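You operate a simulated robot arm through the tools that you are given. There is no shell and no other tool. Be economical: measure what you need, move in short steps, check, and stop when the job is done.

You are at the controls of a simulated robot arm. One attempt, no reset.

TASK
Firm the soil in the green pot and ready it under the sower.
Fine: Use the tamper and put it back. Stand the pot in the tray's free cell and slide the sower over it. Sow nothing yet. Set down upright: soil tamper.

The check looks at the end state, three seconds after you hand in, the way a careful person would. Anything else that was tipped, shoved, dropped, spilled or broken makes it a failure.

THE ROBOT
A 6-joint arm with a two-finger parallel gripper, fixed in place. Base frame: the origin is at the foot of the arm, x ahead of it, y to its left, z up; the work surface is at about z = 0. Units: m, rad, N and s.
With the tool pointing down near the work surface it reaches from about 0.14 to 0.58 m from the base axis. Its first joint turns from -1.152 to 1.152 rad. Payload 2.1 kg.
The tool frame sits at the grasp point between the pads (the TCP): z along the fingers, y along the line on which they close. The tips reach 0.03 m beyond it. The gripper opens to 0.094 m. The fingers are 0.028 m wide and 0.01 m thick; the gripper's body (0.05 by 0.096 m) begins 0.055 m behind the TCP.
Orientation is that of the tool frame in the base frame, as [roll, pitch, yaw] about the fixed x, y, z axes, in that order (R = Rz(yaw) Ry(pitch) Rx(roll)). With the fingers straight down and closing along the base's y, the tool's x points along the base's -x, its y along +y and its z along -z.

THE INTERFACE
- The arm moves only by the tool step_arm. Its argument "targets" is a list of rows, each an object of numbers (a shift or turn left out is 0, a gripper value left out holds the last): "gripper": the closure in counts, from 0 (fully open) to 255 (shut); "tx", "ty", "tz": the shift along the tool's x, y, z in m; "ax", "ay", "az": the turn, a rotation vector about the tool's x, y, z in degrees. In form: [{"gripper": .., "tx": .., "ty": .., "tz": .., "ax": .., "ay": .., "az": ..}, ...]. A call has 1 to 8 rows; each row shifts and turns the commanded pose from where the row before left it, along the tool's axes as they then stand. Rows are played at 5 a second. More than 0.05 m and 0.15 rad between two rows, or a gripper value outside its range, and nothing of the call is played. Where a pose cannot be reached the arm comes as near as it can. A force on the tool above 90 N (or 10 N above the force at the start of the call, whichever is more), or a blocked arm, ends the call early, and 0.2 s more pass. The fingers move at their own pace (about 0.072 m/s each) and stop on an object; they squeeze with about 21 N. The grip force told is the motor's: it shows also when the fingers shut on nothing. Time passes only in rows, and 0.2 s behind the last, so rows that do not move let the fingers close. The reply holds the time, the measured pose of the TCP, the force on the tool along the base axes, the opening and the grip force, in the units named above and with some noise, with the torque about the TCP (base axes, N m) and any sound that the robot's microphone picked up.
- Cameras (640 x 400 px; columns grow to the right, rows downward): "scene" is fixed at [0.0382, -0.3605, 0.4817]; the picture's right is [0.90, -0.44, 0.00], its down [-0.26, -0.53, -0.81] and it looks along [0.36, 0.72, -0.59] (base axes); focal length 214 px, centre (320, 200). "wrist" rides on the gripper at [0.076, 0.014, -0.102] in the tool frame; the picture's right is [-0.18, 0.98, 0.00], its down [-0.75, -0.14, -0.64] and it looks along [-0.63, -0.12, 0.77] (tool axes); focal length 243 px, centre (320, 200).
- get_image(camera): a new picture of that camera. The clock stands still meanwhile.
- locate(camera, pixels): for up to 12 pixels [column, row] of the newest picture of that camera ("zoom" is the newest enlarged one), the place [x, y, z] in the base frame of the surface seen there, good to about 0.003 m. The clock stands still meanwhile.
- enlarge(camera, box): a new picture of the part [left, top, right, bottom] of that camera's present view, enlarged. The clock stands still meanwhile.
- hand_in(): hands the job in; it is judged then, once.

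Keep the steps short. Do not move on a guess: measure, check each grasp and each placing, and mend mistakes. In all there are 80 turns and 54 pictures (those below and enlarged ones count). Leave the gripper open and the arm clear of the work at the hand-in unless told otherwise, and finish with a single line.

The tools are called after "Request:" by a JSON object that holds its "name" and its "arguments". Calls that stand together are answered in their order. step_arm: Moves the arm, as the interface text tells. Its arguments: {"type":"object","properties":{"targets":{"type":"array","items":{"type":"object","properties":{"gripper":{"type":"number"},"tx":{"type":"number"},"ty":{"type":"number"},"tz":{"type":"number"},"ax":{"type":"number"},"ay":{"type":"number"},"az":{"type":"number"}}}}},"required":["targets"]} The other tools are called the same way: get_image (camera) takes a picture; locate (camera, pixels) gives the place of the surface under pixels of a picture; enlarge (camera, box) takes an enlarged picture of a part of a camera's view; hand_in () hands the job in.

At the start:

```text
time_s: 0.0
eef_pos: [0.3007, -0.0243, 0.3835]
ee_rot: [3.141, 0.0, -3.141]
contact_force: [0.2, 0.5, 0.6]
ft_torque: [0.03, -0.02, -0.03]
gripper_width: 0.0939
grip_force: 0.1
```

scene: 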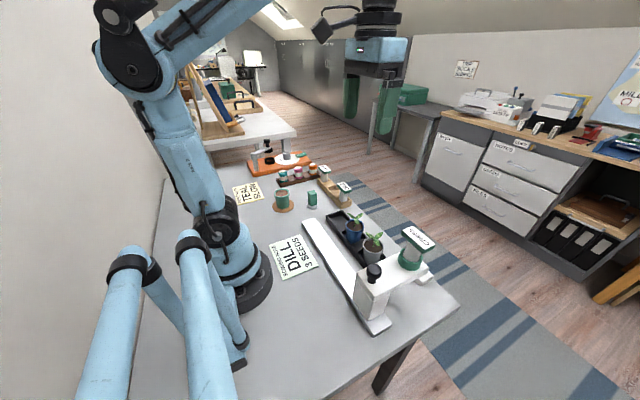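
wrist: 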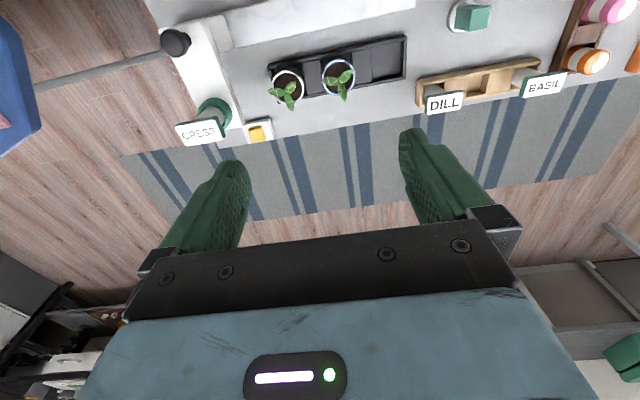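

I see the table with the tray, the sower on a rail, the pot and the tamper. I'll enlarge the scene to make out the details.

Request:
{"name": "enlarge", "arguments": {"camera": "scene", "box": [220, 140, 380, 240]}}

Request:
{"name": "enlarge", "arguments": {"camera": "scene", "box": [290, 200, 450, 340]}}

```text
4.00 times, centred on (300, 190) of scene
```

zoom: 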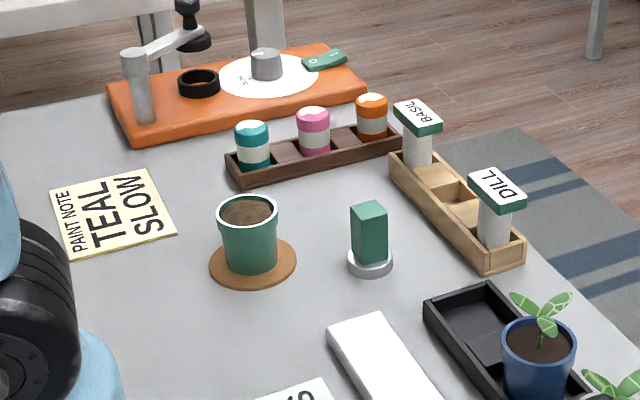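

```text
2.86 times, centred on (370, 270) of scene
```

zoom: 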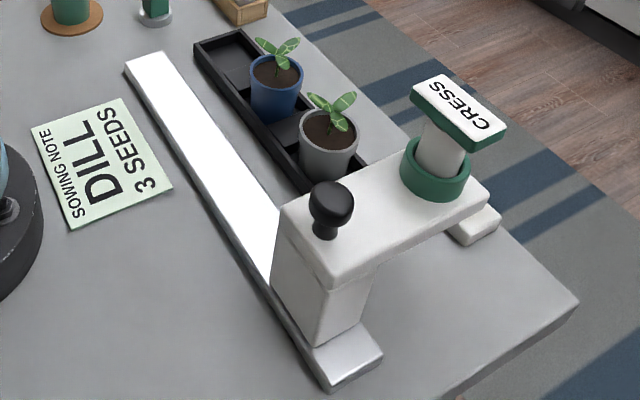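

I need a closer look at the tray, the sower and its far end from the wrist camera.

Request:
{"name": "enlarge", "arguments": {"camera": "wrist", "box": [150, 0, 420, 160]}}

Request:
{"name": "locate", "arguments": {"camera": "scene", "pixels": [[281, 193], [275, 206], [312, 193], [312, 205], [374, 270], [375, 284], [412, 250], [337, 219], [357, 218], [374, 237], [303, 222], [376, 328]]}}

```text
2.37 times, centred on (285, 80) of wrist
```

zoom: 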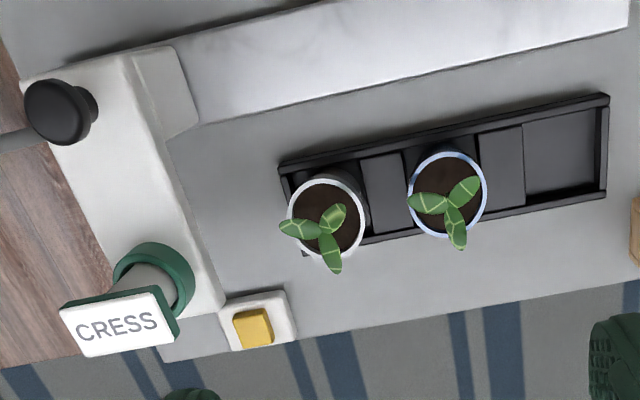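

```text
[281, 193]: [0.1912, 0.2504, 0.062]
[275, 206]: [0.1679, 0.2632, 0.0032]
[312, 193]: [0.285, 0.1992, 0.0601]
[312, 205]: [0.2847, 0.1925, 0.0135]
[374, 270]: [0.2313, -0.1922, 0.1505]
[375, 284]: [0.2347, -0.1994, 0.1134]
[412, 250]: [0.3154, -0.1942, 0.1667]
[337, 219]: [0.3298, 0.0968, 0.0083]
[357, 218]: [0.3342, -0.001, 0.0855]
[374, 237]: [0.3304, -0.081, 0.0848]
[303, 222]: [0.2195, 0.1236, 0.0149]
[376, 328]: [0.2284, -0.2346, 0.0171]
```

The free cell is the +y end of the tray, and the yellow button is something to avoid. Next I'll measure the cell corners, rail edge, sower outlet and knob in the zoomed wrist picture.

Request:
{"name": "locate", "arguments": {"camera": "zoom", "pixels": [[526, 127], [594, 112], [529, 192], [597, 182], [565, 150], [215, 121], [610, 32], [328, 190], [450, 165], [255, 325], [460, 212], [500, 160]]}}

Request:
{"name": "enlarge", "arguments": {"camera": "scene", "box": [260, 175, 340, 225]}}

```text
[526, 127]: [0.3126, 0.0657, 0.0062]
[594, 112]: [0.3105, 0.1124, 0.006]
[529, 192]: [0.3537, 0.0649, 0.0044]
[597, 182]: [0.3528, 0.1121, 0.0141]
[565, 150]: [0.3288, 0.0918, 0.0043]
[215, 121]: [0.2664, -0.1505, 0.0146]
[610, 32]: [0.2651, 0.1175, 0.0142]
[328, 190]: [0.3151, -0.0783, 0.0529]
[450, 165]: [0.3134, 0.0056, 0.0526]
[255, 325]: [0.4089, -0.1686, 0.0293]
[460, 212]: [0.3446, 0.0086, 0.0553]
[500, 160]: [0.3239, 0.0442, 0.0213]
```

```text
8.00 times, centred on (300, 200) of scene
```

zoom: 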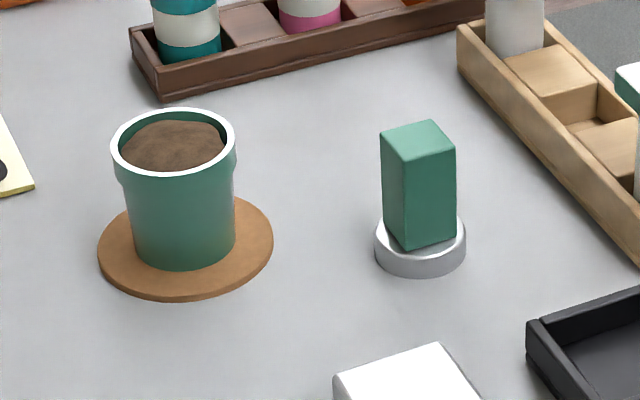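

The tamper is a green block on a metal disc and the pot stands on a coaster. I'll measure both.

Request:
{"name": "locate", "arguments": {"camera": "zoom", "pixels": [[384, 137], [412, 158], [455, 145], [432, 122], [376, 255], [466, 248], [405, 275], [113, 148], [235, 150], [173, 173], [178, 112], [175, 145]]}}

Request:
{"name": "locate", "arguments": {"camera": "scene", "pixels": [[374, 279], [371, 280], [400, 268], [380, 290]]}}

```text
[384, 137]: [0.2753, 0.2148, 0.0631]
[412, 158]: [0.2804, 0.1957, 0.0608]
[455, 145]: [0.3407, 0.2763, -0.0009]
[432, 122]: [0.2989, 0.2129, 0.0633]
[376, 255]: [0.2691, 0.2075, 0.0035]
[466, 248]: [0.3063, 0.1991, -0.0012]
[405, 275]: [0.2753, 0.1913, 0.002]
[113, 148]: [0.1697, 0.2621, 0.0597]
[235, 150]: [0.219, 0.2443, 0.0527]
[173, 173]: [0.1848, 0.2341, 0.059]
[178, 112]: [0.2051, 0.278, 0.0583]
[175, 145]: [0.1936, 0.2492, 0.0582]
```

```text
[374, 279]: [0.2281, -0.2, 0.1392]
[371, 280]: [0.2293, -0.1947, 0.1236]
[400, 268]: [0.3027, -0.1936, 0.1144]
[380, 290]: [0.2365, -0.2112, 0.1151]
```

Tamper centre is about (0.288, 0.204), top 0.062. The pot centre is about (0.195, 0.253), rim 0.059. I'll move above the tamper with the gripper open.

Request:
{"name": "step_arm", "arguments": {"targets": [{"ty": 0.0326, "tz": 0.026, "tx": 0.0018, "gripper": 0}, {"ty": 0.0326, "tz": 0.026, "tx": 0.0018}, {"ty": 0.0326, "tz": 0.026, "tx": 0.0018}, {"ty": 0.0326, "tz": 0.026, "tx": 0.0018}, {"ty": 0.0326, "tz": 0.026, "tx": 0.0018}, {"ty": 0.0326, "tz": 0.026, "tx": 0.0018}, {"ty": 0.0326, "tz": 0.026, "tx": 0.0018}, {}]}}

Request:
{"name": "get_image", "arguments": {"camera": "wrist"}}

```text
time_s: 1.8
eef_pos: [0.2893, 0.2037, 0.2011]
ee_rot: [-3.141, -0.001, -3.142]
contact_force: [-1.0, 0.0, -0.9]
ft_torque: [-0.02, 0.01, 0.03]
gripper_width: 0.0941
grip_force: 0.0
```

```text
47 pictures are left
```

wrist: 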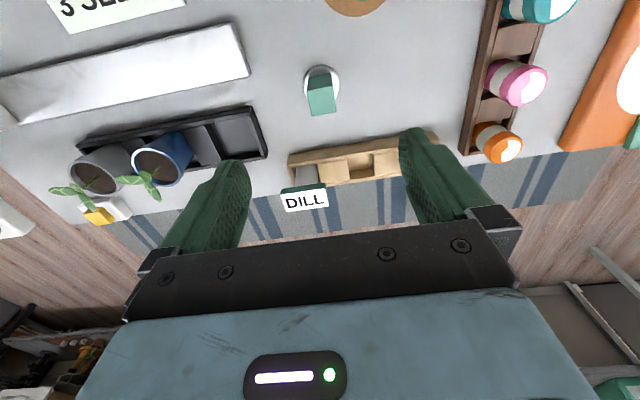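

The tamper shows at about (320, 90). I'll enlarge it to get its yaw.

Request:
{"name": "enlarge", "arguments": {"camera": "wrist", "box": [280, 50, 360, 130]}}

```text
5.00 times, centred on (320, 90) of wrist
```

zoom: 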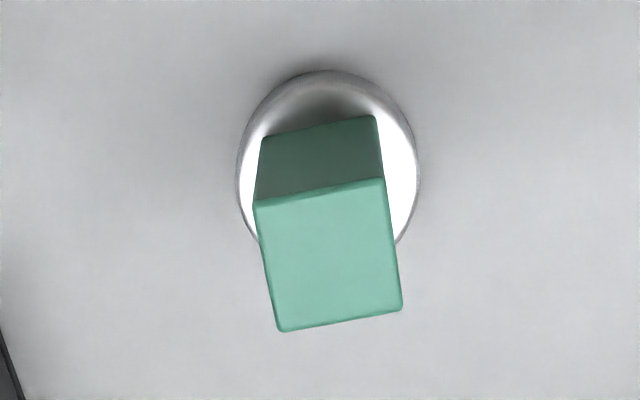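

Request:
{"name": "locate", "arguments": {"camera": "zoom", "pixels": [[258, 207], [381, 183], [399, 305], [282, 327], [330, 255], [242, 185], [416, 170], [325, 76]]}}

```text
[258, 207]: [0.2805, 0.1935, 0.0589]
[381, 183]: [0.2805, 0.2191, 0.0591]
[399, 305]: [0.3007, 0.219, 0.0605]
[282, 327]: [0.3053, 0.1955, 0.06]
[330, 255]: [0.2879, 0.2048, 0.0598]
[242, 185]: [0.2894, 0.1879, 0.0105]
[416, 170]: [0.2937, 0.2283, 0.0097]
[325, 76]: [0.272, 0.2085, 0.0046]
```

The handle is a 0.022 m square aligned with the base axes, centred at about (0.2915, 0.207). I'll lower to z = 0.053 and close the gripper.

Request:
{"name": "step_arm", "arguments": {"targets": [{"tx": -0.0022, "ty": 0.0034, "tz": 0.036}, {"tz": 0.036}, {"tz": 0.036}, {"tz": 0.025}, {"tz": 0.015}, {}, {"gripper": 255}, {}]}}

Request:
{"name": "step_arm", "arguments": {"targets": [{}, {}]}}

Request:
{"name": "enlarge", "arguments": {"camera": "scene", "box": [240, 150, 360, 225]}}

```text
time_s: 3.6
eef_pos: [0.2907, 0.2051, 0.0532]
ee_rot: [3.141, 0.001, -3.14]
contact_force: [-0.3, 0.9, -1.0]
ft_torque: [-0.02, 0.02, 0.02]
gripper_width: 0.0303
grip_force: 20.1
```

```text
time_s: 4.2
eef_pos: [0.2909, 0.2063, 0.0533]
ee_rot: [3.141, 0.0, 3.141]
contact_force: [-0.1, -0.7, 0.6]
ft_torque: [0.01, 0.0, -0.03]
gripper_width: 0.0302
grip_force: 21.4
```

```text
5.33 times, centred on (300, 188) of scene
```

zoom: 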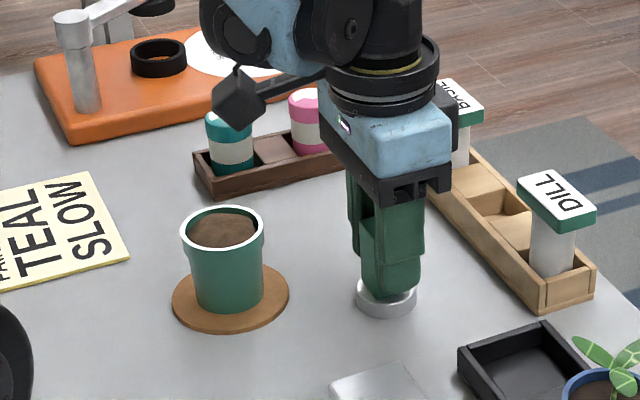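

Gripped at 0.030 m. I'll lift 0.09 m, then re-measure the pot rim for an accurate centre.

Request:
{"name": "step_arm", "arguments": {"targets": [{"tz": -0.02}, {"tz": -0.03}, {"tz": -0.04}, {"tz": -0.02}, {}]}}

Request:
{"name": "enlarge", "arguments": {"camera": "scene", "box": [260, 180, 308, 210]}}

```text
time_s: 5.4
eef_pos: [0.2903, 0.2066, 0.1649]
ee_rot: [-3.141, 0.0, 3.14]
contact_force: [0.4, -0.7, -2.4]
ft_torque: [0.01, 0.01, 0.0]
gripper_width: 0.0304
grip_force: 21.4
```

```text
13.33 times, centred on (284, 195) of scene
```

zoom: 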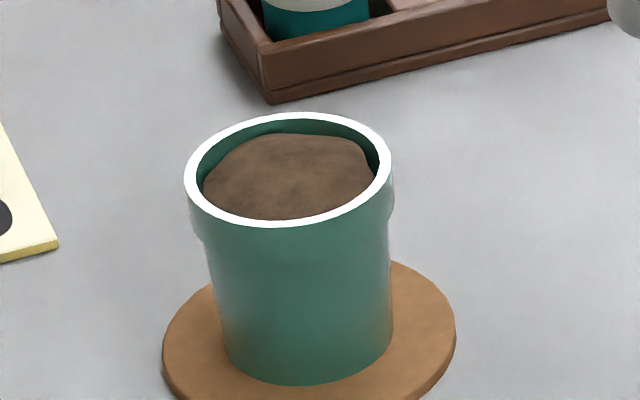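

Request:
{"name": "locate", "arguments": {"camera": "zoom", "pixels": [[191, 175], [386, 158], [282, 224], [292, 117], [230, 132], [350, 210], [225, 213], [358, 127], [285, 170], [285, 205], [230, 180], [350, 160]]}}

```text
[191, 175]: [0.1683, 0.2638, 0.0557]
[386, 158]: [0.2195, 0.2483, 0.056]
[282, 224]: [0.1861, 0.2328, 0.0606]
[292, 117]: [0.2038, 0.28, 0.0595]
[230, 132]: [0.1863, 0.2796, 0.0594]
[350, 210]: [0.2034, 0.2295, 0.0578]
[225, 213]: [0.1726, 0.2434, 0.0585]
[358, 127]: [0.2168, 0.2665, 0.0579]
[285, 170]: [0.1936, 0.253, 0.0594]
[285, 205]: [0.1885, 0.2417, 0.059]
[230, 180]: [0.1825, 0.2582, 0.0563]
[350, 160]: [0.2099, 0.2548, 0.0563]
```

Pot centre is (0.1946, 0.2555), and the soil mound comes up to about z 0.058. I'll move the tamper over the pot at the present height.

Request:
{"name": "step_arm", "arguments": {"targets": [{"tx": 0.032, "ty": 0.0163}, {"tx": 0.032, "ty": 0.0163}, {"tx": 0.032, "ty": 0.0163}, {}, {}]}}

Request:
{"name": "enlarge", "arguments": {"camera": "scene", "box": [244, 140, 324, 210]}}

Request:
{"name": "get_image", "arguments": {"camera": "wrist"}}

```text
time_s: 6.6
eef_pos: [0.194, 0.2554, 0.162]
ee_rot: [-3.141, 0.001, 3.142]
contact_force: [-0.3, 0.4, -1.8]
ft_torque: [0.0, 0.01, -0.02]
gripper_width: 0.0301
grip_force: 21.7
```

```text
5.71 times, centred on (284, 175) of scene
```

zoom: 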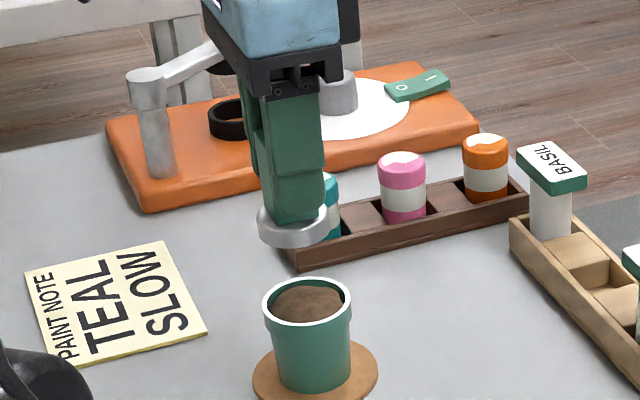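

```text
42 pictures are left
```

wrist: 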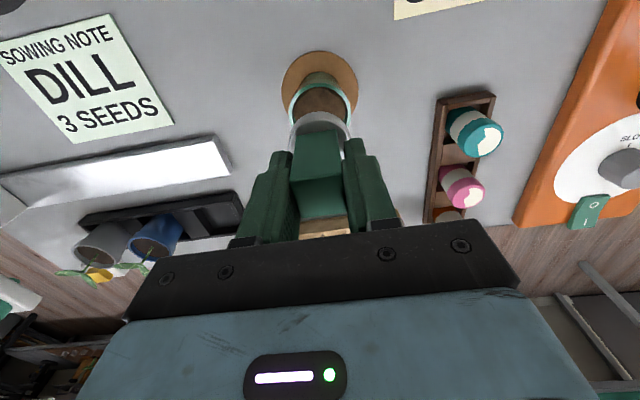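

The tamper hangs upright over the pot. I'll check where the disc really sits by locating its edges.

Request:
{"name": "locate", "arguments": {"camera": "zoom", "pixels": [[259, 222], [326, 218], [288, 238], [288, 244], [264, 306], [350, 296]]}}

Request:
{"name": "enlarge", "arguments": {"camera": "wrist", "box": [270, 40, 370, 160]}}

```text
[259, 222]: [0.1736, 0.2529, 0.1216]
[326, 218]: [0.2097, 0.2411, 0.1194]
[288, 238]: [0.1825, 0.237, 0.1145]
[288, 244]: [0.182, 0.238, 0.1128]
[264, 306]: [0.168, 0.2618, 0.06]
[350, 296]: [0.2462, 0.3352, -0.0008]
```

```text
3.33 times, centred on (320, 100) of wrist
```

zoom: 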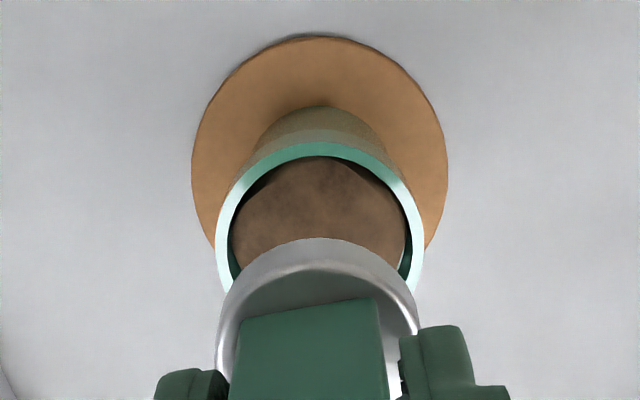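

Request:
{"name": "locate", "arguments": {"camera": "zoom", "pixels": [[320, 246], [225, 330], [411, 318], [250, 275], [390, 268], [319, 149], [221, 255], [417, 247], [236, 255], [406, 247], [318, 160]]}}

```text
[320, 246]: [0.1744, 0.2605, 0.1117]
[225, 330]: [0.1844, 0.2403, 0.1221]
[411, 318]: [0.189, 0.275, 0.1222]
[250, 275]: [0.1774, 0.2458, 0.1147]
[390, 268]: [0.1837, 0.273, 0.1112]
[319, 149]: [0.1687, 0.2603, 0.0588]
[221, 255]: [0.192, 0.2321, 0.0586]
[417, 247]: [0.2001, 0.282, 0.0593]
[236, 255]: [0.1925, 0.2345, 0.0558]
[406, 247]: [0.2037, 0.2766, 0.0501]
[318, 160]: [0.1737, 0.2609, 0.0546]
```

The disc is centred within about 1 mm of the pot. I'll lower it to just above the soil.

Request:
{"name": "step_arm", "arguments": {"targets": [{"tx": -0.001, "ty": 0.0006, "tz": 0.02}, {"tz": 0.015}, {"tz": 0.006}, {"tz": 0.004}, {}]}}

Request:
{"name": "enlarge", "arguments": {"camera": "scene", "box": [254, 170, 310, 210]}}

```text
time_s: 7.8
eef_pos: [0.1964, 0.2557, 0.1184]
ee_rot: [3.141, 0.0, 3.14]
contact_force: [0.2, 0.0, -2.1]
ft_torque: [0.0, -0.02, -0.03]
gripper_width: 0.0302
grip_force: 21.5
```

```text
10.00 times, centred on (282, 190) of scene
```

zoom: 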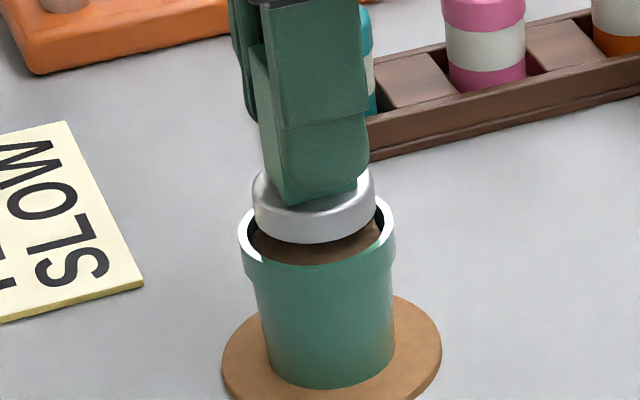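

The disc is centred just above the soil. I'll press down in small steps and watch the force.

Request:
{"name": "step_arm", "arguments": {"targets": [{"tz": 0.003}, {"tz": 0.003}, {"tz": 0.002}, {"tz": 0.002}, {}]}}

```text
time_s: 9.0
eef_pos: [0.195, 0.2566, 0.1084]
ee_rot: [3.141, 0.0, -3.14]
contact_force: [0.5, 0.8, -1.1]
ft_torque: [-0.02, 0.02, -0.03]
gripper_width: 0.0303
grip_force: 21.1
```

Request:
{"name": "step_arm", "arguments": {"targets": [{"tz": 0.002}, {"tz": 0.002}, {}]}}

```text
time_s: 9.8
eef_pos: [0.1967, 0.2563, 0.1045]
ee_rot: [-3.141, 0.0, 3.141]
contact_force: [-1.7, -2.0, 16.3]
ft_torque: [-0.01, 0.05, 0.01]
gripper_width: 0.0303
grip_force: 21.3
```

Contact, with 16 N. I'll look at the soil and disc.

Request:
{"name": "step_arm", "arguments": {"targets": [{"tz": 0.001}, {"tz": 0.001}, {}]}}

Request:
{"name": "enlarge", "arguments": {"camera": "scene", "box": [254, 170, 310, 210]}}

```text
time_s: 10.6
eef_pos: [0.1959, 0.2552, 0.103]
ee_rot: [-3.141, 0.0, -3.141]
contact_force: [-0.7, -2.5, 15.6]
ft_torque: [-0.01, 0.03, 0.01]
gripper_width: 0.0303
grip_force: 21.0
```

```text
10.00 times, centred on (282, 190) of scene
```

zoom: 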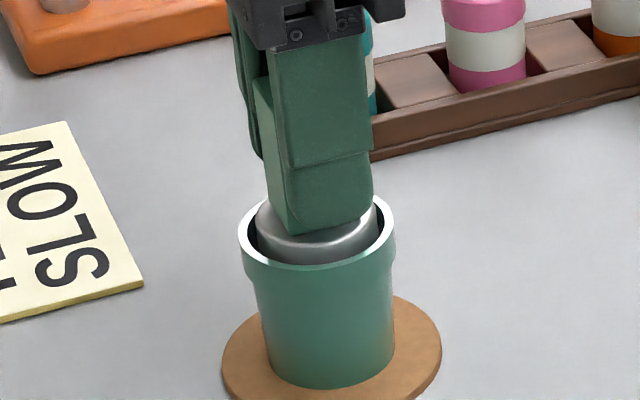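

Force is steady at about 16 N while it goes down. I'll press 2 mm more, then raise and inspect the soil.

Request:
{"name": "step_arm", "arguments": {"targets": [{"tz": 0.001}, {"tz": 0.001}, {}, {}]}}

Request:
{"name": "step_arm", "arguments": {"targets": [{"tz": -0.005}, {"tz": -0.015}, {"tz": -0.025}, {"tz": -0.025}, {}]}}

Request:
{"name": "enlarge", "arguments": {"camera": "scene", "box": [250, 150, 314, 210]}}

```text
time_s: 11.6
eef_pos: [0.1959, 0.2563, 0.1011]
ee_rot: [-3.141, 0.0, -3.141]
contact_force: [0.4, -2.2, 14.2]
ft_torque: [-0.05, -0.09, -0.02]
gripper_width: 0.0301
grip_force: 21.3
```

```text
time_s: 12.8
eef_pos: [0.1969, 0.2561, 0.17]
ee_rot: [3.14, 0.0, -3.141]
contact_force: [-0.7, -0.7, -1.5]
ft_torque: [-0.02, -0.01, 0.01]
gripper_width: 0.0302
grip_force: 21.1
```

```text
6.67 times, centred on (282, 180) of scene
```

zoom: 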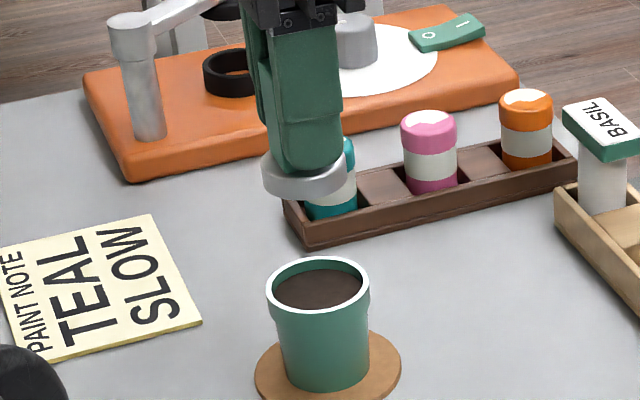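

The soil is now flat and dark, so it is firmed. I'll check whether the tamper slipped in the grip and the soil level.

Request:
{"name": "locate", "arguments": {"camera": "zoom", "pixels": [[300, 196], [300, 186], [275, 185], [335, 185], [318, 290], [318, 262]]}}

Request:
{"name": "enlarge", "arguments": {"camera": "wrist", "box": [270, 40, 370, 160]}}

```text
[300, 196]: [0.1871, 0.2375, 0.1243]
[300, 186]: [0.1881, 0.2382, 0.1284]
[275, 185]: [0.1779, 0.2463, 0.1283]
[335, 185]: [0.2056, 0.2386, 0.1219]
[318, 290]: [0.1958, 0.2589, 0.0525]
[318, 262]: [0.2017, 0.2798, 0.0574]
```

```text
3.33 times, centred on (320, 100) of wrist
```

zoom: 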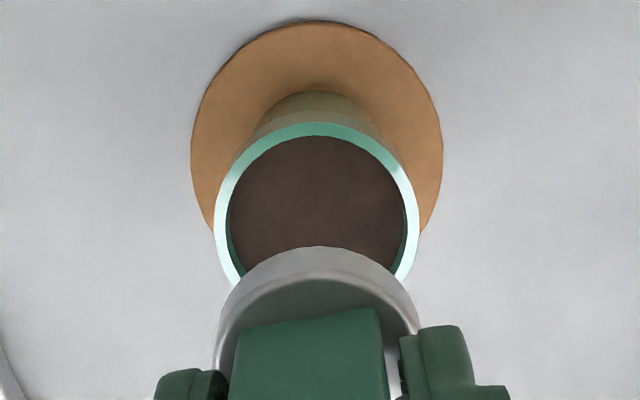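

Tamper slipped perhaps 2–3 mm up in the grip, still upright. I'll go back to where it stood and lower it to just above the table.

Request:
{"name": "step_arm", "arguments": {"targets": [{"tx": -0.0317, "ty": -0.0165}, {"tx": -0.0317, "ty": -0.0165}, {"tx": -0.0316, "ty": -0.0165}, {"tz": 0.04}, {"tz": 0.04}, {"tz": 0.025}, {"tz": 0.006}, {}]}}

Request:
{"name": "step_arm", "arguments": {"targets": [{"tz": 0.002}, {"tz": 0.002}, {}]}}

```text
time_s: 14.6
eef_pos: [0.2899, 0.205, 0.0601]
ee_rot: [-3.14, 0.0, -3.14]
contact_force: [-0.5, -0.1, -2.0]
ft_torque: [0.03, -0.01, 0.01]
gripper_width: 0.0302
grip_force: 21.7
```

```text
time_s: 15.4
eef_pos: [0.2905, 0.2064, 0.0562]
ee_rot: [3.141, 0.002, -3.142]
contact_force: [0.1, -0.4, -1.7]
ft_torque: [0.01, 0.04, 0.01]
gripper_width: 0.0298
grip_force: 21.1
```

No contact yet at z 0.056. I'll go on in 1 mm steps.

Request:
{"name": "step_arm", "arguments": {"targets": [{"tz": 0.002}, {"tz": 0.001}, {}]}}

Request:
{"name": "step_arm", "arguments": {"targets": [{"tz": 0.001}, {"tz": 0.001}, {}]}}

```text
time_s: 16.2
eef_pos: [0.2908, 0.2056, 0.0535]
ee_rot: [3.141, 0.0, -3.142]
contact_force: [-0.4, 0.2, -1.5]
ft_torque: [0.0, -0.03, 0.01]
gripper_width: 0.0303
grip_force: 21.6
```

```text
time_s: 17.0
eef_pos: [0.2912, 0.2064, 0.0495]
ee_rot: [3.141, -0.001, 3.14]
contact_force: [-1.0, 0.3, -1.4]
ft_torque: [0.03, -0.01, 0.02]
gripper_width: 0.0303
grip_force: 20.8
```

Request:
{"name": "step_arm", "arguments": {"targets": [{"tz": 0.001}, {}]}}

Request:
{"name": "step_arm", "arguments": {"targets": [{"tz": 0.001}, {}]}}

Request:
{"name": "enlarge", "arguments": {"camera": "scene", "box": [290, 180, 338, 210]}}

```text
time_s: 17.6
eef_pos: [0.2921, 0.2068, 0.0504]
ee_rot: [-3.141, -0.001, 3.141]
contact_force: [-0.5, -0.4, -1.2]
ft_torque: [0.0, 0.02, 0.01]
gripper_width: 0.03
grip_force: 21.6
```

```text
time_s: 18.2
eef_pos: [0.2919, 0.2051, 0.0487]
ee_rot: [-3.142, -0.001, -3.141]
contact_force: [0.3, 0.5, -1.0]
ft_torque: [-0.01, -0.03, -0.03]
gripper_width: 0.0302
grip_force: 21.1
```

```text
13.33 times, centred on (314, 195) of scene
```

zoom: 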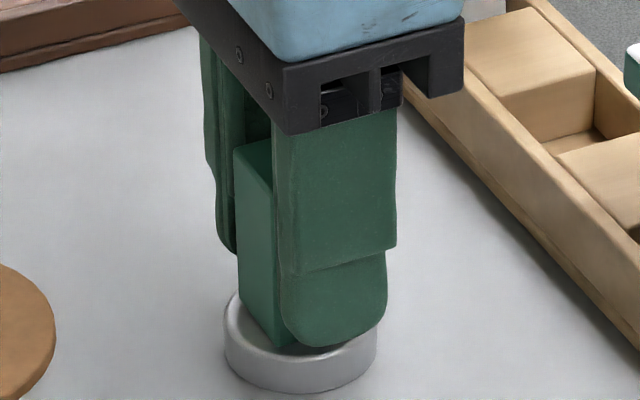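

Request:
{"name": "step_arm", "arguments": {"targets": [{"tz": 0.001}, {}]}}

Request:
{"name": "step_arm", "arguments": {"targets": [{"tz": 0.001}, {}]}}

Request:
{"name": "step_arm", "arguments": {"targets": [{"tz": 0.001}, {}]}}

```text
time_s: 18.8
eef_pos: [0.2909, 0.2049, 0.0485]
ee_rot: [3.141, -0.001, 3.141]
contact_force: [-0.8, 0.3, 15.0]
ft_torque: [-0.02, -0.06, 0.01]
gripper_width: 0.0302
grip_force: 20.7
```

```text
time_s: 19.4
eef_pos: [0.2905, 0.2046, 0.0469]
ee_rot: [3.141, 0.002, -3.141]
contact_force: [1.4, -0.7, 17.0]
ft_torque: [0.01, -0.02, -0.02]
gripper_width: 0.0303
grip_force: 20.8
```

```text
time_s: 20.0
eef_pos: [0.2907, 0.2055, 0.0457]
ee_rot: [3.14, 0.001, 3.14]
contact_force: [-0.4, -4.0, 17.2]
ft_torque: [0.0, -0.02, 0.02]
gripper_width: 0.0301
grip_force: 21.6
```

It stands on the table (17 N). I'll ease off 1 mm, open, and lift away straight up.

Request:
{"name": "step_arm", "arguments": {"targets": [{"tz": -0.0005}, {"gripper": 0}, {}, {}, {}]}}

Request:
{"name": "step_arm", "arguments": {"targets": [{"tz": -0.03}, {"tz": -0.04}, {"tz": -0.04}, {}]}}

Request:
{"name": "enlarge", "arguments": {"camera": "scene", "box": [250, 170, 346, 230]}}

```text
time_s: 21.2
eef_pos: [0.2905, 0.2059, 0.0464]
ee_rot: [-3.142, -0.001, -3.14]
contact_force: [0.5, -0.2, -0.2]
ft_torque: [-0.01, 0.01, -0.02]
gripper_width: 0.0942
grip_force: 0.1
```

```text
time_s: 22.2
eef_pos: [0.2915, 0.2053, 0.1559]
ee_rot: [3.141, -0.001, -3.141]
contact_force: [0.6, 0.1, -0.5]
ft_torque: [-0.02, 0.01, 0.0]
gripper_width: 0.0941
grip_force: 0.1
```

```text
6.67 times, centred on (298, 200) of scene
```

zoom: 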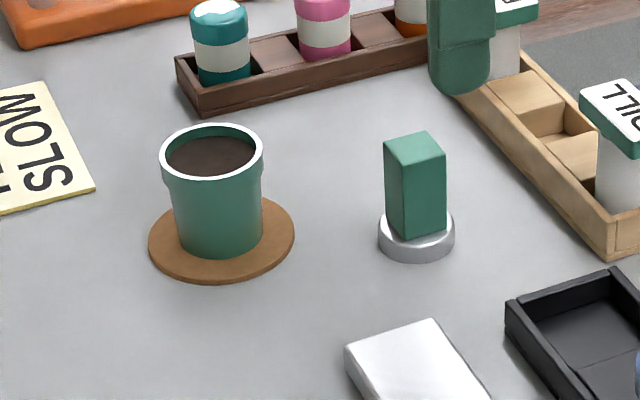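

The tamper stands upright in its place. Next I'll measure the surroundings of the pot and free cell to choose the closing direction.

Request:
{"name": "locate", "arguments": {"camera": "zoom", "pixels": [[200, 100], [178, 60], [610, 240], [460, 100], [510, 310], [610, 275], [380, 240], [455, 235], [212, 245], [212, 155]]}}

Request:
{"name": "enlarge", "arguments": {"camera": "scene", "box": [320, 180, 420, 270]}}

```text
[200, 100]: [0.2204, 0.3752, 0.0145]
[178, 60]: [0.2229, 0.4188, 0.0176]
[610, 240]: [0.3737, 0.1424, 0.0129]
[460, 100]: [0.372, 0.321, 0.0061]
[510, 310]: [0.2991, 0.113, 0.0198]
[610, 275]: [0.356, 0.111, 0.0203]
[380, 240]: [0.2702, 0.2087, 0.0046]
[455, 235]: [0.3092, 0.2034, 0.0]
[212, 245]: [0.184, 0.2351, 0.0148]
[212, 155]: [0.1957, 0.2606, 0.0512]
```

```text
4.44 times, centred on (370, 225) of scene
```

zoom: 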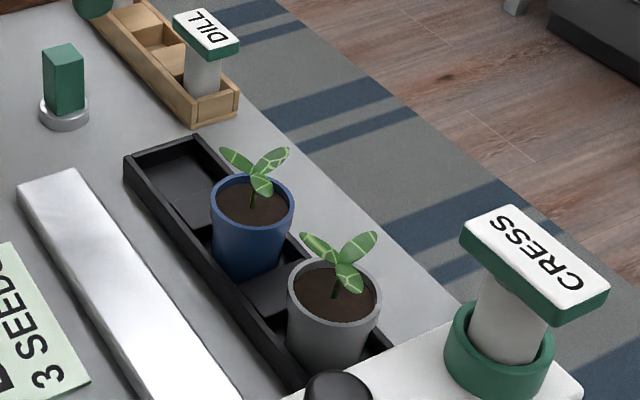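

The space is fine for closing along x. I'll move over the pot (0.1955, 0.256) and turn the tool −90° about its z.

Request:
{"name": "step_arm", "arguments": {"targets": [{"tx": 0.032, "ty": 0.0167}, {"tx": 0.032, "ty": 0.0167}, {"tx": 0.0315, "ty": 0.0167}, {"az": -8.2}, {"az": -8.2}, {"az": -8.2}, {"az": -8.2}, {"az": -8.2}]}}

Request:
{"name": "step_arm", "arguments": {"targets": [{"az": -8.2}, {"az": -8.2}, {"az": -8.2}, {"az": -8.2}, {"az": -8.2}, {"az": -8}, {}]}}

Request:
{"name": "get_image", "arguments": {"camera": "wrist"}}

```text
time_s: 24.0
eef_pos: [0.1953, 0.2554, 0.1575]
ee_rot: [-3.141, 0.0, -2.423]
contact_force: [-0.3, 0.0, 0.1]
ft_torque: [-0.02, 0.02, 0.0]
gripper_width: 0.0937
grip_force: 0.1
```

```text
time_s: 25.6
eef_pos: [0.1959, 0.2569, 0.1554]
ee_rot: [-3.141, 0.001, -1.568]
contact_force: [0.0, -0.6, 0.2]
ft_torque: [0.01, 0.0, 0.01]
gripper_width: 0.094
grip_force: 0.0
```

```text
33 pictures are left
```

wrist: 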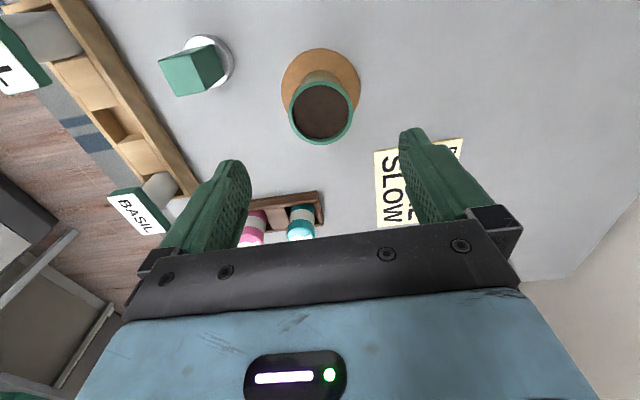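

The pot at (321, 105) sits between the fingers in line. I'll descend to z 0.055 so the tips stay above the tray wall later, and close on the rim band.

Request:
{"name": "step_arm", "arguments": {"targets": [{"tz": 0.035}, {"tz": 0.035}, {"tz": 0.02}, {"tz": 0.011}, {}, {"gripper": 255}, {}, {}]}}

Request:
{"name": "step_arm", "arguments": {"targets": [{}, {}]}}

Request:
{"name": "enlarge", "arguments": {"camera": "scene", "box": [242, 160, 322, 220]}}

```text
time_s: 27.4
eef_pos: [0.1957, 0.2573, 0.0538]
ee_rot: [-3.141, 0.0, -1.571]
contact_force: [0.6, -0.1, 0.9]
ft_torque: [-0.01, -0.01, -0.02]
gripper_width: 0.0543
grip_force: 21.1
```

```text
time_s: 28.0
eef_pos: [0.1953, 0.2575, 0.0542]
ee_rot: [-3.142, 0.001, -1.571]
contact_force: [-0.4, -0.5, -1.4]
ft_torque: [0.03, 0.0, 0.03]
gripper_width: 0.0547
grip_force: 20.9
```

```text
6.67 times, centred on (282, 190) of scene
```

zoom: 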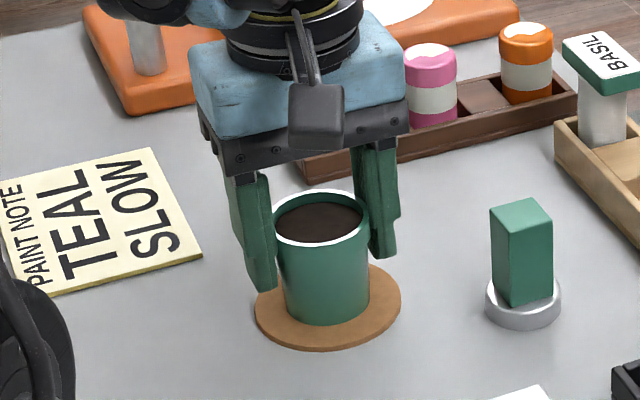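

The pot is gripped on its rim (0.0545). I'll lift 0.1 m and check.

Request:
{"name": "step_arm", "arguments": {"targets": [{"tz": -0.01}, {"tz": -0.02}, {"tz": -0.03}, {"tz": -0.03}, {"tz": -0.01}, {}]}}

Request:
{"name": "step_arm", "arguments": {"targets": [{"ty": -0.0274, "tx": 0.0337}, {"ty": -0.0274, "tx": 0.0337}, {"ty": -0.0274, "tx": 0.0337}, {"ty": -0.0274, "tx": 0.0337}, {"ty": -0.0274, "tx": 0.0337}, {}, {}]}}

Request:
{"name": "get_image", "arguments": {"camera": "wrist"}}

Request:
{"name": "enlarge", "arguments": {"camera": "scene", "box": [290, 140, 418, 260]}}

```text
time_s: 29.4
eef_pos: [0.1951, 0.256, 0.1551]
ee_rot: [-3.14, 0.001, -1.571]
contact_force: [-0.1, -0.1, -1.3]
ft_torque: [0.01, 0.02, -0.05]
gripper_width: 0.0546
grip_force: 21.1
```

```text
time_s: 31.0
eef_pos: [0.3327, 0.0872, 0.1573]
ee_rot: [-3.14, -0.001, -1.57]
contact_force: [0.0, -0.1, -2.8]
ft_torque: [-0.01, -0.02, 0.0]
gripper_width: 0.0543
grip_force: 20.9
```

```text
31 pictures are left
```

wrist: 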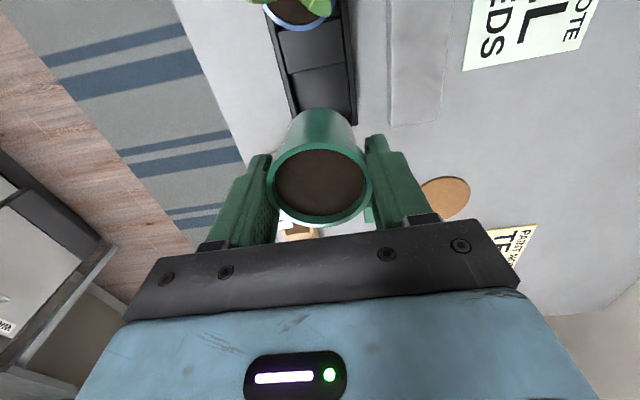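

```text
3.33 times, centred on (354, 200) of scene
```

zoom: 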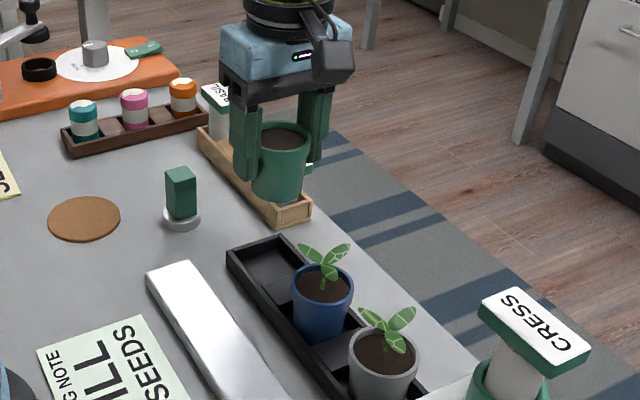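

The pot hangs upright over the cell. I'll measure tray walls and the other pots to refine the cell centre.

Request:
{"name": "locate", "arguments": {"camera": "zoom", "pixels": [[227, 253], [278, 236], [240, 255], [275, 243], [292, 290], [268, 285], [322, 268], [321, 302], [353, 282], [293, 277], [330, 245], [400, 312]]}}

Request:
{"name": "enlarge", "arguments": {"camera": "wrist", "box": [250, 0, 410, 140]}}

```text
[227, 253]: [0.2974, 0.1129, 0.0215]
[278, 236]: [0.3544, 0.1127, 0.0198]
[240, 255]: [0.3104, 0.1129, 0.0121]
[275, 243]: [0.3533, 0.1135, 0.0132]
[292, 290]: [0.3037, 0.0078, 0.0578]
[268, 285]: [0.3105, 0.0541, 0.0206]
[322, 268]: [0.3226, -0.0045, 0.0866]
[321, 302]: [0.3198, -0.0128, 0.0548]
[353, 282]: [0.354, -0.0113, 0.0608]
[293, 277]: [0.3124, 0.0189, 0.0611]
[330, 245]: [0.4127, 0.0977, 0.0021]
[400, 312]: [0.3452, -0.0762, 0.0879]
```

```text
2.86 times, centred on (330, 70) of wrist
```

zoom: 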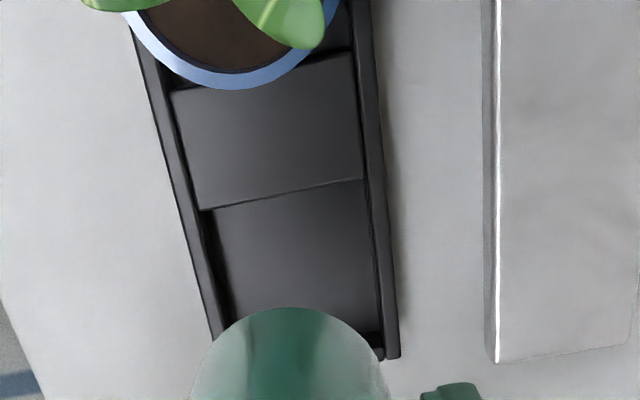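

Request:
{"name": "locate", "arguments": {"camera": "zoom", "pixels": [[170, 95], [357, 60], [200, 208], [362, 180], [230, 310], [375, 320], [214, 225], [381, 350], [396, 345], [205, 310], [290, 240], [390, 355]]}}

```text
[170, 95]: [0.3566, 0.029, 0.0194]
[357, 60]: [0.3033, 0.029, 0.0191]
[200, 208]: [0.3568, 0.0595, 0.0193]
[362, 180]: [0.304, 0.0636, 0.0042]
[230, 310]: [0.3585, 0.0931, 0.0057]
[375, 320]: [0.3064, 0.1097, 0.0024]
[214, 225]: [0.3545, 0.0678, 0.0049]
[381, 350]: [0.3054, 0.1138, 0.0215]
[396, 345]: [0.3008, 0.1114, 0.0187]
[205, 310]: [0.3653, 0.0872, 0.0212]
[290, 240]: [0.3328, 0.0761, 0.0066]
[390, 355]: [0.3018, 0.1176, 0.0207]
```

The cell centre is (0.331, 0.087) and the floor is about z 0.005. I'll correct 1.5 mm in x and lower to 1 cm above the floor.

Request:
{"name": "step_arm", "arguments": {"targets": [{"ty": 0.0015, "tz": 0.03}, {"tz": 0.03}, {"tz": 0.02}, {"tz": 0.01}, {}]}}

Request:
{"name": "enlarge", "arguments": {"camera": "scene", "box": [310, 170, 390, 250]}}

```text
time_s: 32.2
eef_pos: [0.3292, 0.0883, 0.0677]
ee_rot: [3.141, 0.0, -1.571]
contact_force: [-0.9, -0.3, -1.9]
ft_torque: [0.0, -0.02, 0.0]
gripper_width: 0.0542
grip_force: 20.5
```

```text
5.00 times, centred on (350, 210) of scene
```

zoom: 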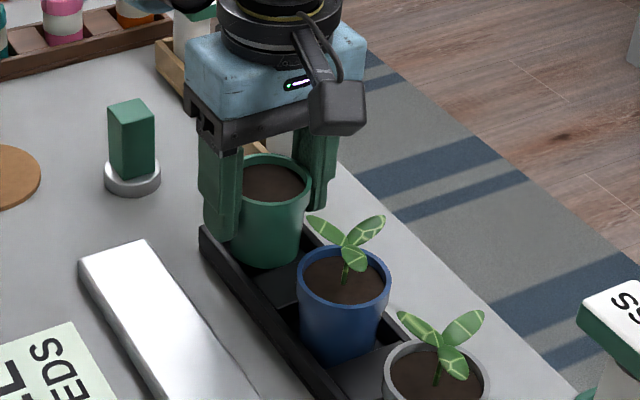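

It enters the cell without touching. I'll lower slowly to contact.

Request:
{"name": "step_arm", "arguments": {"targets": [{"tz": 0.004}, {"tz": 0.003}, {"tz": 0.002}, {}]}}

Request:
{"name": "step_arm", "arguments": {"targets": [{"tz": 0.001}, {}, {}]}}

Request:
{"name": "step_arm", "arguments": {"targets": [{"tz": 0.001}, {}, {}]}}

```text
time_s: 33.2
eef_pos: [0.3313, 0.0882, 0.0579]
ee_rot: [-3.141, 0.0, -1.571]
contact_force: [-0.1, 0.1, -1.8]
ft_torque: [0.02, 0.0, -0.04]
gripper_width: 0.0545
grip_force: 21.4
```

```text
time_s: 34.0
eef_pos: [0.3294, 0.0893, 0.0555]
ee_rot: [-3.141, -0.001, -1.57]
contact_force: [-0.5, -1.1, 10.5]
ft_torque: [-0.12, 0.04, 0.0]
gripper_width: 0.0542
grip_force: 20.8
```

```text
time_s: 34.8
eef_pos: [0.3309, 0.0876, 0.0547]
ee_rot: [-3.14, 0.0, -1.571]
contact_force: [-2.3, -3.4, 8.7]
ft_torque: [-0.13, 0.02, 0.02]
gripper_width: 0.054
grip_force: 20.4
```

Contact at z ≈ 0.056, with a torque hinting at support on the −y side. I'll look closely to see whether it sits on the floor or on the divider edge.

Request:
{"name": "enlarge", "arguments": {"camera": "scene", "box": [335, 195, 375, 230]}}

Request:
{"name": "get_image", "arguments": {"camera": "wrist"}}

```text
11.43 times, centred on (355, 212) of scene
```

zoom: 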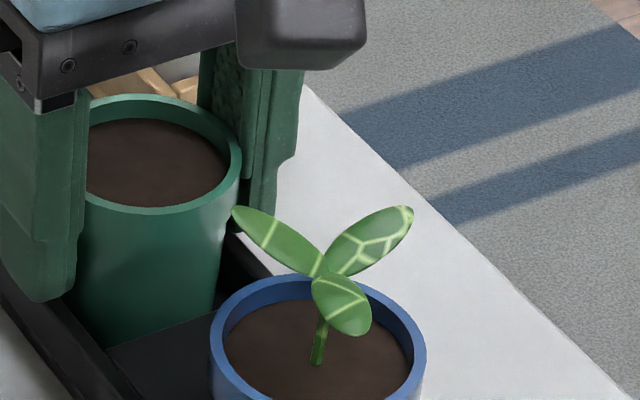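

```text
26 pictures are left
```

wrist: 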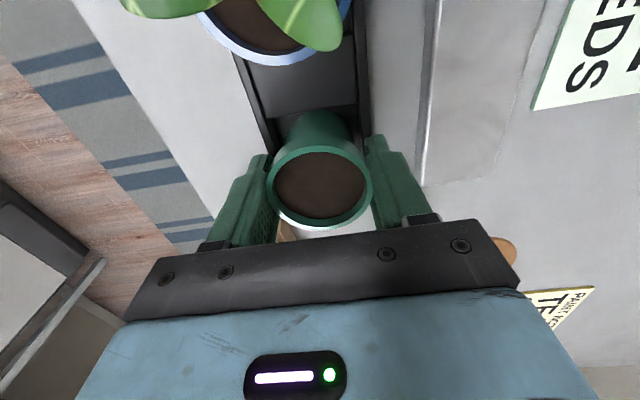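

Request:
{"name": "locate", "arguments": {"camera": "zoom", "pixels": [[150, 210], [235, 160], [160, 100], [150, 160], [120, 345], [200, 310], [320, 285]]}}

Request:
{"name": "locate", "arguments": {"camera": "wrist", "pixels": [[318, 148], [320, 224], [267, 185], [371, 185], [320, 185], [300, 100], [300, 115]]}}

```text
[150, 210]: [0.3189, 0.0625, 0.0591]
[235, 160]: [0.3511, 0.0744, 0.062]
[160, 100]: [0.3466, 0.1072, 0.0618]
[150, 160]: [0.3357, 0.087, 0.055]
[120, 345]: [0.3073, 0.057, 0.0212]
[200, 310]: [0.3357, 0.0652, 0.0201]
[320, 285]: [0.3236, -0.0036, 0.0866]
```

```text
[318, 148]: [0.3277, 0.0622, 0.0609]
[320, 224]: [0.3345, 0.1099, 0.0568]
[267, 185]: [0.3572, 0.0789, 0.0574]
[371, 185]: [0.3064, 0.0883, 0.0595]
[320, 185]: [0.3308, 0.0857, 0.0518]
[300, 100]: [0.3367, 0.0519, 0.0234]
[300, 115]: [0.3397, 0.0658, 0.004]
```

The rim is at z 0.060, so the pot sits on the cell floor with its centre near (0.331, 0.086). I'll ease off, open and rise.

Request:
{"name": "step_arm", "arguments": {"targets": [{"tz": -0.001}, {"gripper": 60}, {}, {"gripper": 0}, {}, {}]}}

Request:
{"name": "step_arm", "arguments": {"targets": [{"tz": -0.01}, {"tz": -0.03}, {"tz": -0.04}, {"tz": -0.045}, {"tz": -0.045}, {}]}}

Request:
{"name": "enlarge", "arguments": {"camera": "scene", "box": [310, 180, 390, 250]}}

```text
time_s: 36.2
eef_pos: [0.3303, 0.0879, 0.055]
ee_rot: [-3.142, 0.0, -1.571]
contact_force: [-0.2, -0.5, -0.4]
ft_torque: [0.01, 0.03, -0.04]
gripper_width: 0.0939
grip_force: 0.1
```

```text
time_s: 37.6
eef_pos: [0.3313, 0.0856, 0.2259]
ee_rot: [-3.141, -0.001, -1.572]
contact_force: [0.0, 0.1, 0.5]
ft_torque: [-0.01, 0.01, -0.05]
gripper_width: 0.0944
grip_force: 0.2
```

```text
5.71 times, centred on (350, 215) of scene
```

zoom: 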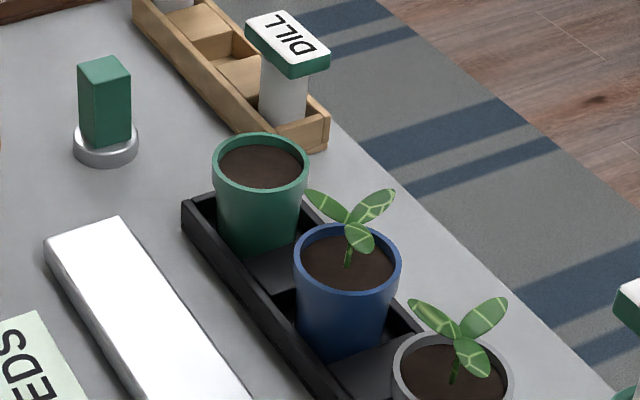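

The pot stands in the cell. I'll rise slightly, and turn the tool back +90° so the fingers close along y for the sower knob.

Request:
{"name": "step_arm", "arguments": {"targets": [{"tz": -0.035}, {"az": 8.2}, {"az": 8.2}, {"az": 8.2}, {"az": 8.2}, {"az": 8.2}, {"az": 8.2}, {"az": 8.2}]}}

Request:
{"name": "step_arm", "arguments": {"targets": [{"az": 8.2}, {"az": 8.2}, {"az": 8.2}, {"az": 8}, {"tx": 0.03, "ty": -0.035}, {"tx": 0.03, "ty": -0.035}, {"tx": 0.03, "ty": -0.035}, {}]}}

Request:
{"name": "get_image", "arguments": {"camera": "wrist"}}

```text
time_s: 39.4
eef_pos: [0.3319, 0.0879, 0.2603]
ee_rot: [-3.141, 0.0, -2.576]
contact_force: [0.7, -0.4, -0.1]
ft_torque: [0.0, 0.01, 0.01]
gripper_width: 0.094
grip_force: 0.1
```

```text
time_s: 41.2
eef_pos: [0.2409, -0.0175, 0.2576]
ee_rot: [-3.141, -0.001, 3.141]
contact_force: [0.2, 0.6, -1.1]
ft_torque: [0.01, 0.0, 0.0]
gripper_width: 0.0941
grip_force: 0.1
```

```text
24 pictures are left
```

wrist: 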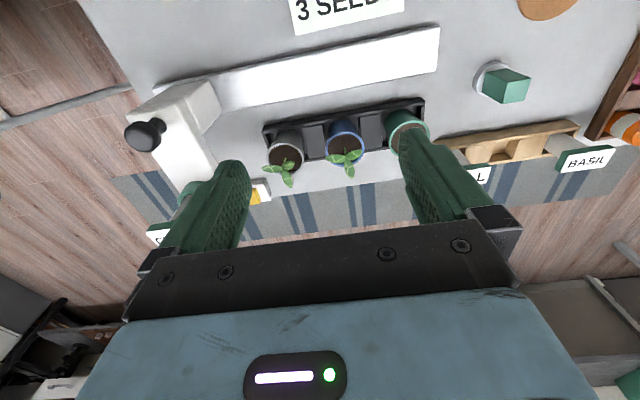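

I'll look closely at the sower from here for its underside height, outlet and knob.

Request:
{"name": "enlarge", "arguments": {"camera": "wrist", "box": [110, 70, 300, 250]}}

Request:
{"name": "enlarge", "arguments": {"camera": "scene", "box": [330, 220, 450, 340]}}

```text
2.22 times, centred on (205, 160) of wrist
```

zoom: 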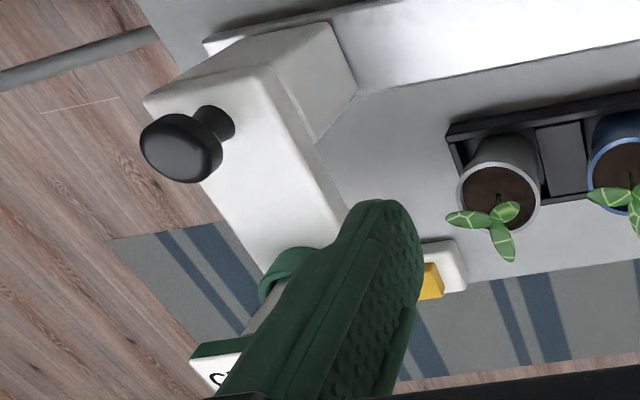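

```text
3.33 times, centred on (390, 280) of scene
```

zoom: 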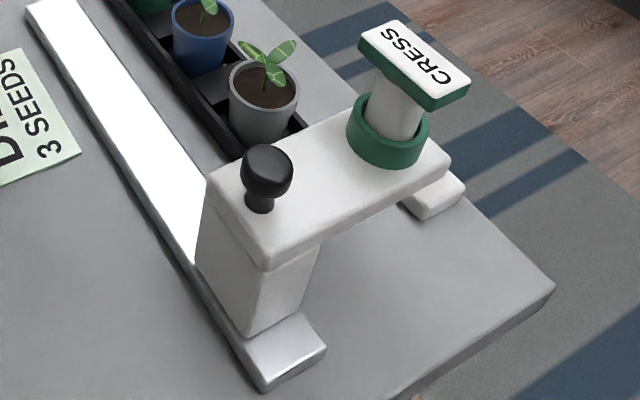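

Request:
{"name": "locate", "arguments": {"camera": "zoom", "pixels": [[213, 180], [258, 260], [264, 268], [446, 158], [447, 168], [350, 222], [350, 112], [345, 130], [430, 140], [388, 165], [267, 165], [258, 205]]}}

Request:
{"name": "locate", "arguments": {"camera": "scene", "pixels": [[408, 234], [371, 268], [356, 298], [385, 263], [370, 236], [377, 238], [412, 231]]}}

```text
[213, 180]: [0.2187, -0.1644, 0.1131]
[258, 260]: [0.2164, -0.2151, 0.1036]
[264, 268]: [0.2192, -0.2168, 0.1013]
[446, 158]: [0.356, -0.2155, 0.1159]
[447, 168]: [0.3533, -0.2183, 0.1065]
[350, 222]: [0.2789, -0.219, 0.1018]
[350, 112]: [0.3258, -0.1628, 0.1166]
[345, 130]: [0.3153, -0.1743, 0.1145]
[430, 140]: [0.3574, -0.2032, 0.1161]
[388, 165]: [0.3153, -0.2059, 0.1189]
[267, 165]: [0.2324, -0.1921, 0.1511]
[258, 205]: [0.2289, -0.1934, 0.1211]
```

```text
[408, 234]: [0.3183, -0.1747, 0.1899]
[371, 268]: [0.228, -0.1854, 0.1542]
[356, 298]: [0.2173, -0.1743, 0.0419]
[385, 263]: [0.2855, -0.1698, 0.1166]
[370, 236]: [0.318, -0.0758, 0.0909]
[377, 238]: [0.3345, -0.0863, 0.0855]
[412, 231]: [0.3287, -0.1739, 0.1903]
```

The sower arm spans y −0.218…−0.165, with its underside near 0.10 (leaf tops 0.09). The knob is at about (0.231, −0.192) with its head at z 0.125–0.153. I'll move above the knob at height.

Request:
{"name": "step_arm", "arguments": {"targets": [{"tx": 0.0024, "ty": -0.0435}, {"tx": 0.0024, "ty": -0.0435}, {"tx": 0.0024, "ty": -0.0435}, {"tx": 0.0024, "ty": -0.0435}, {}, {}]}}

Request:
{"name": "get_image", "arguments": {"camera": "wrist"}}

```text
time_s: 42.6
eef_pos: [0.2293, -0.1914, 0.2612]
ee_rot: [-3.141, 0.001, -3.141]
contact_force: [-0.2, -0.1, 0.8]
ft_torque: [0.01, 0.05, -0.01]
gripper_width: 0.0939
grip_force: 0.2
```

```text
21 pictures are left
```

wrist: 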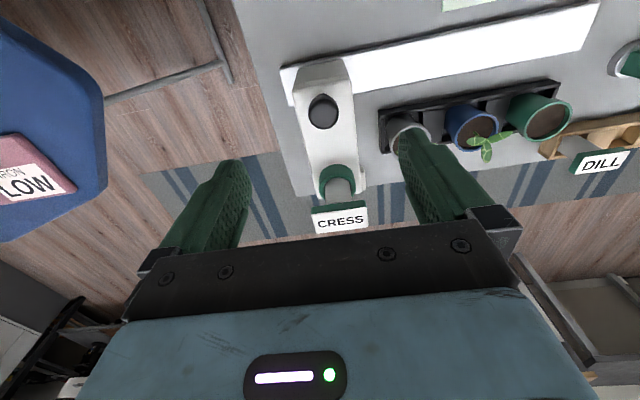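

Request:
{"name": "enlarge", "arguments": {"camera": "wrist", "box": [270, 50, 410, 240]}}

Request:
{"name": "locate", "arguments": {"camera": "wrist", "pixels": [[308, 113], [339, 111], [322, 96], [325, 129], [301, 100], [350, 95], [310, 185], [364, 180], [321, 177], [355, 173], [338, 163]]}}

```text
2.11 times, centred on (340, 145) of wrist
```

zoom: 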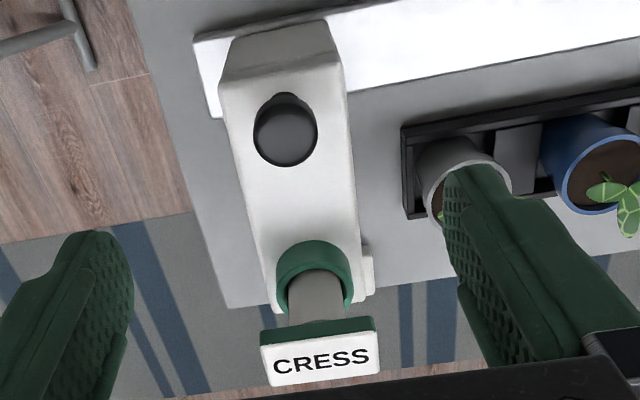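

```text
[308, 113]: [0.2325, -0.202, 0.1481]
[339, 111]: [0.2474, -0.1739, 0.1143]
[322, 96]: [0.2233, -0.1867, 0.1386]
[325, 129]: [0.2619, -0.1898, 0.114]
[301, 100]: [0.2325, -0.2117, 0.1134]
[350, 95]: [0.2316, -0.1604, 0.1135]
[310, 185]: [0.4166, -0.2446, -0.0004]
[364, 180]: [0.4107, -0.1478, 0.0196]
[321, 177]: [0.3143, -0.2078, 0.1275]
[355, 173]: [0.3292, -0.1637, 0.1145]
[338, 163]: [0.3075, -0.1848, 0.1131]
```

Request:
{"name": "locate", "arguments": {"camera": "zoom", "pixels": [[258, 135], [313, 132], [285, 140], [286, 162], [285, 108], [280, 280], [349, 275], [313, 246], [315, 262], [240, 180], [350, 165], [374, 260]]}}

```text
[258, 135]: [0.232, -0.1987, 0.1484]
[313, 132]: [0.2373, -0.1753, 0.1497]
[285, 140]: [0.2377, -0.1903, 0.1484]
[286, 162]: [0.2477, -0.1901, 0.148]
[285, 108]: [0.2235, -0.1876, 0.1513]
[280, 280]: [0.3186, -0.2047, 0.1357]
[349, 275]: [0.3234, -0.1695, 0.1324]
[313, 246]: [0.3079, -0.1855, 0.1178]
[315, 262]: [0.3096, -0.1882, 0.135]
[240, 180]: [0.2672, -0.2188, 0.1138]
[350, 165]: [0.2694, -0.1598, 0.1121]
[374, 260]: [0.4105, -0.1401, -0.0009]
```

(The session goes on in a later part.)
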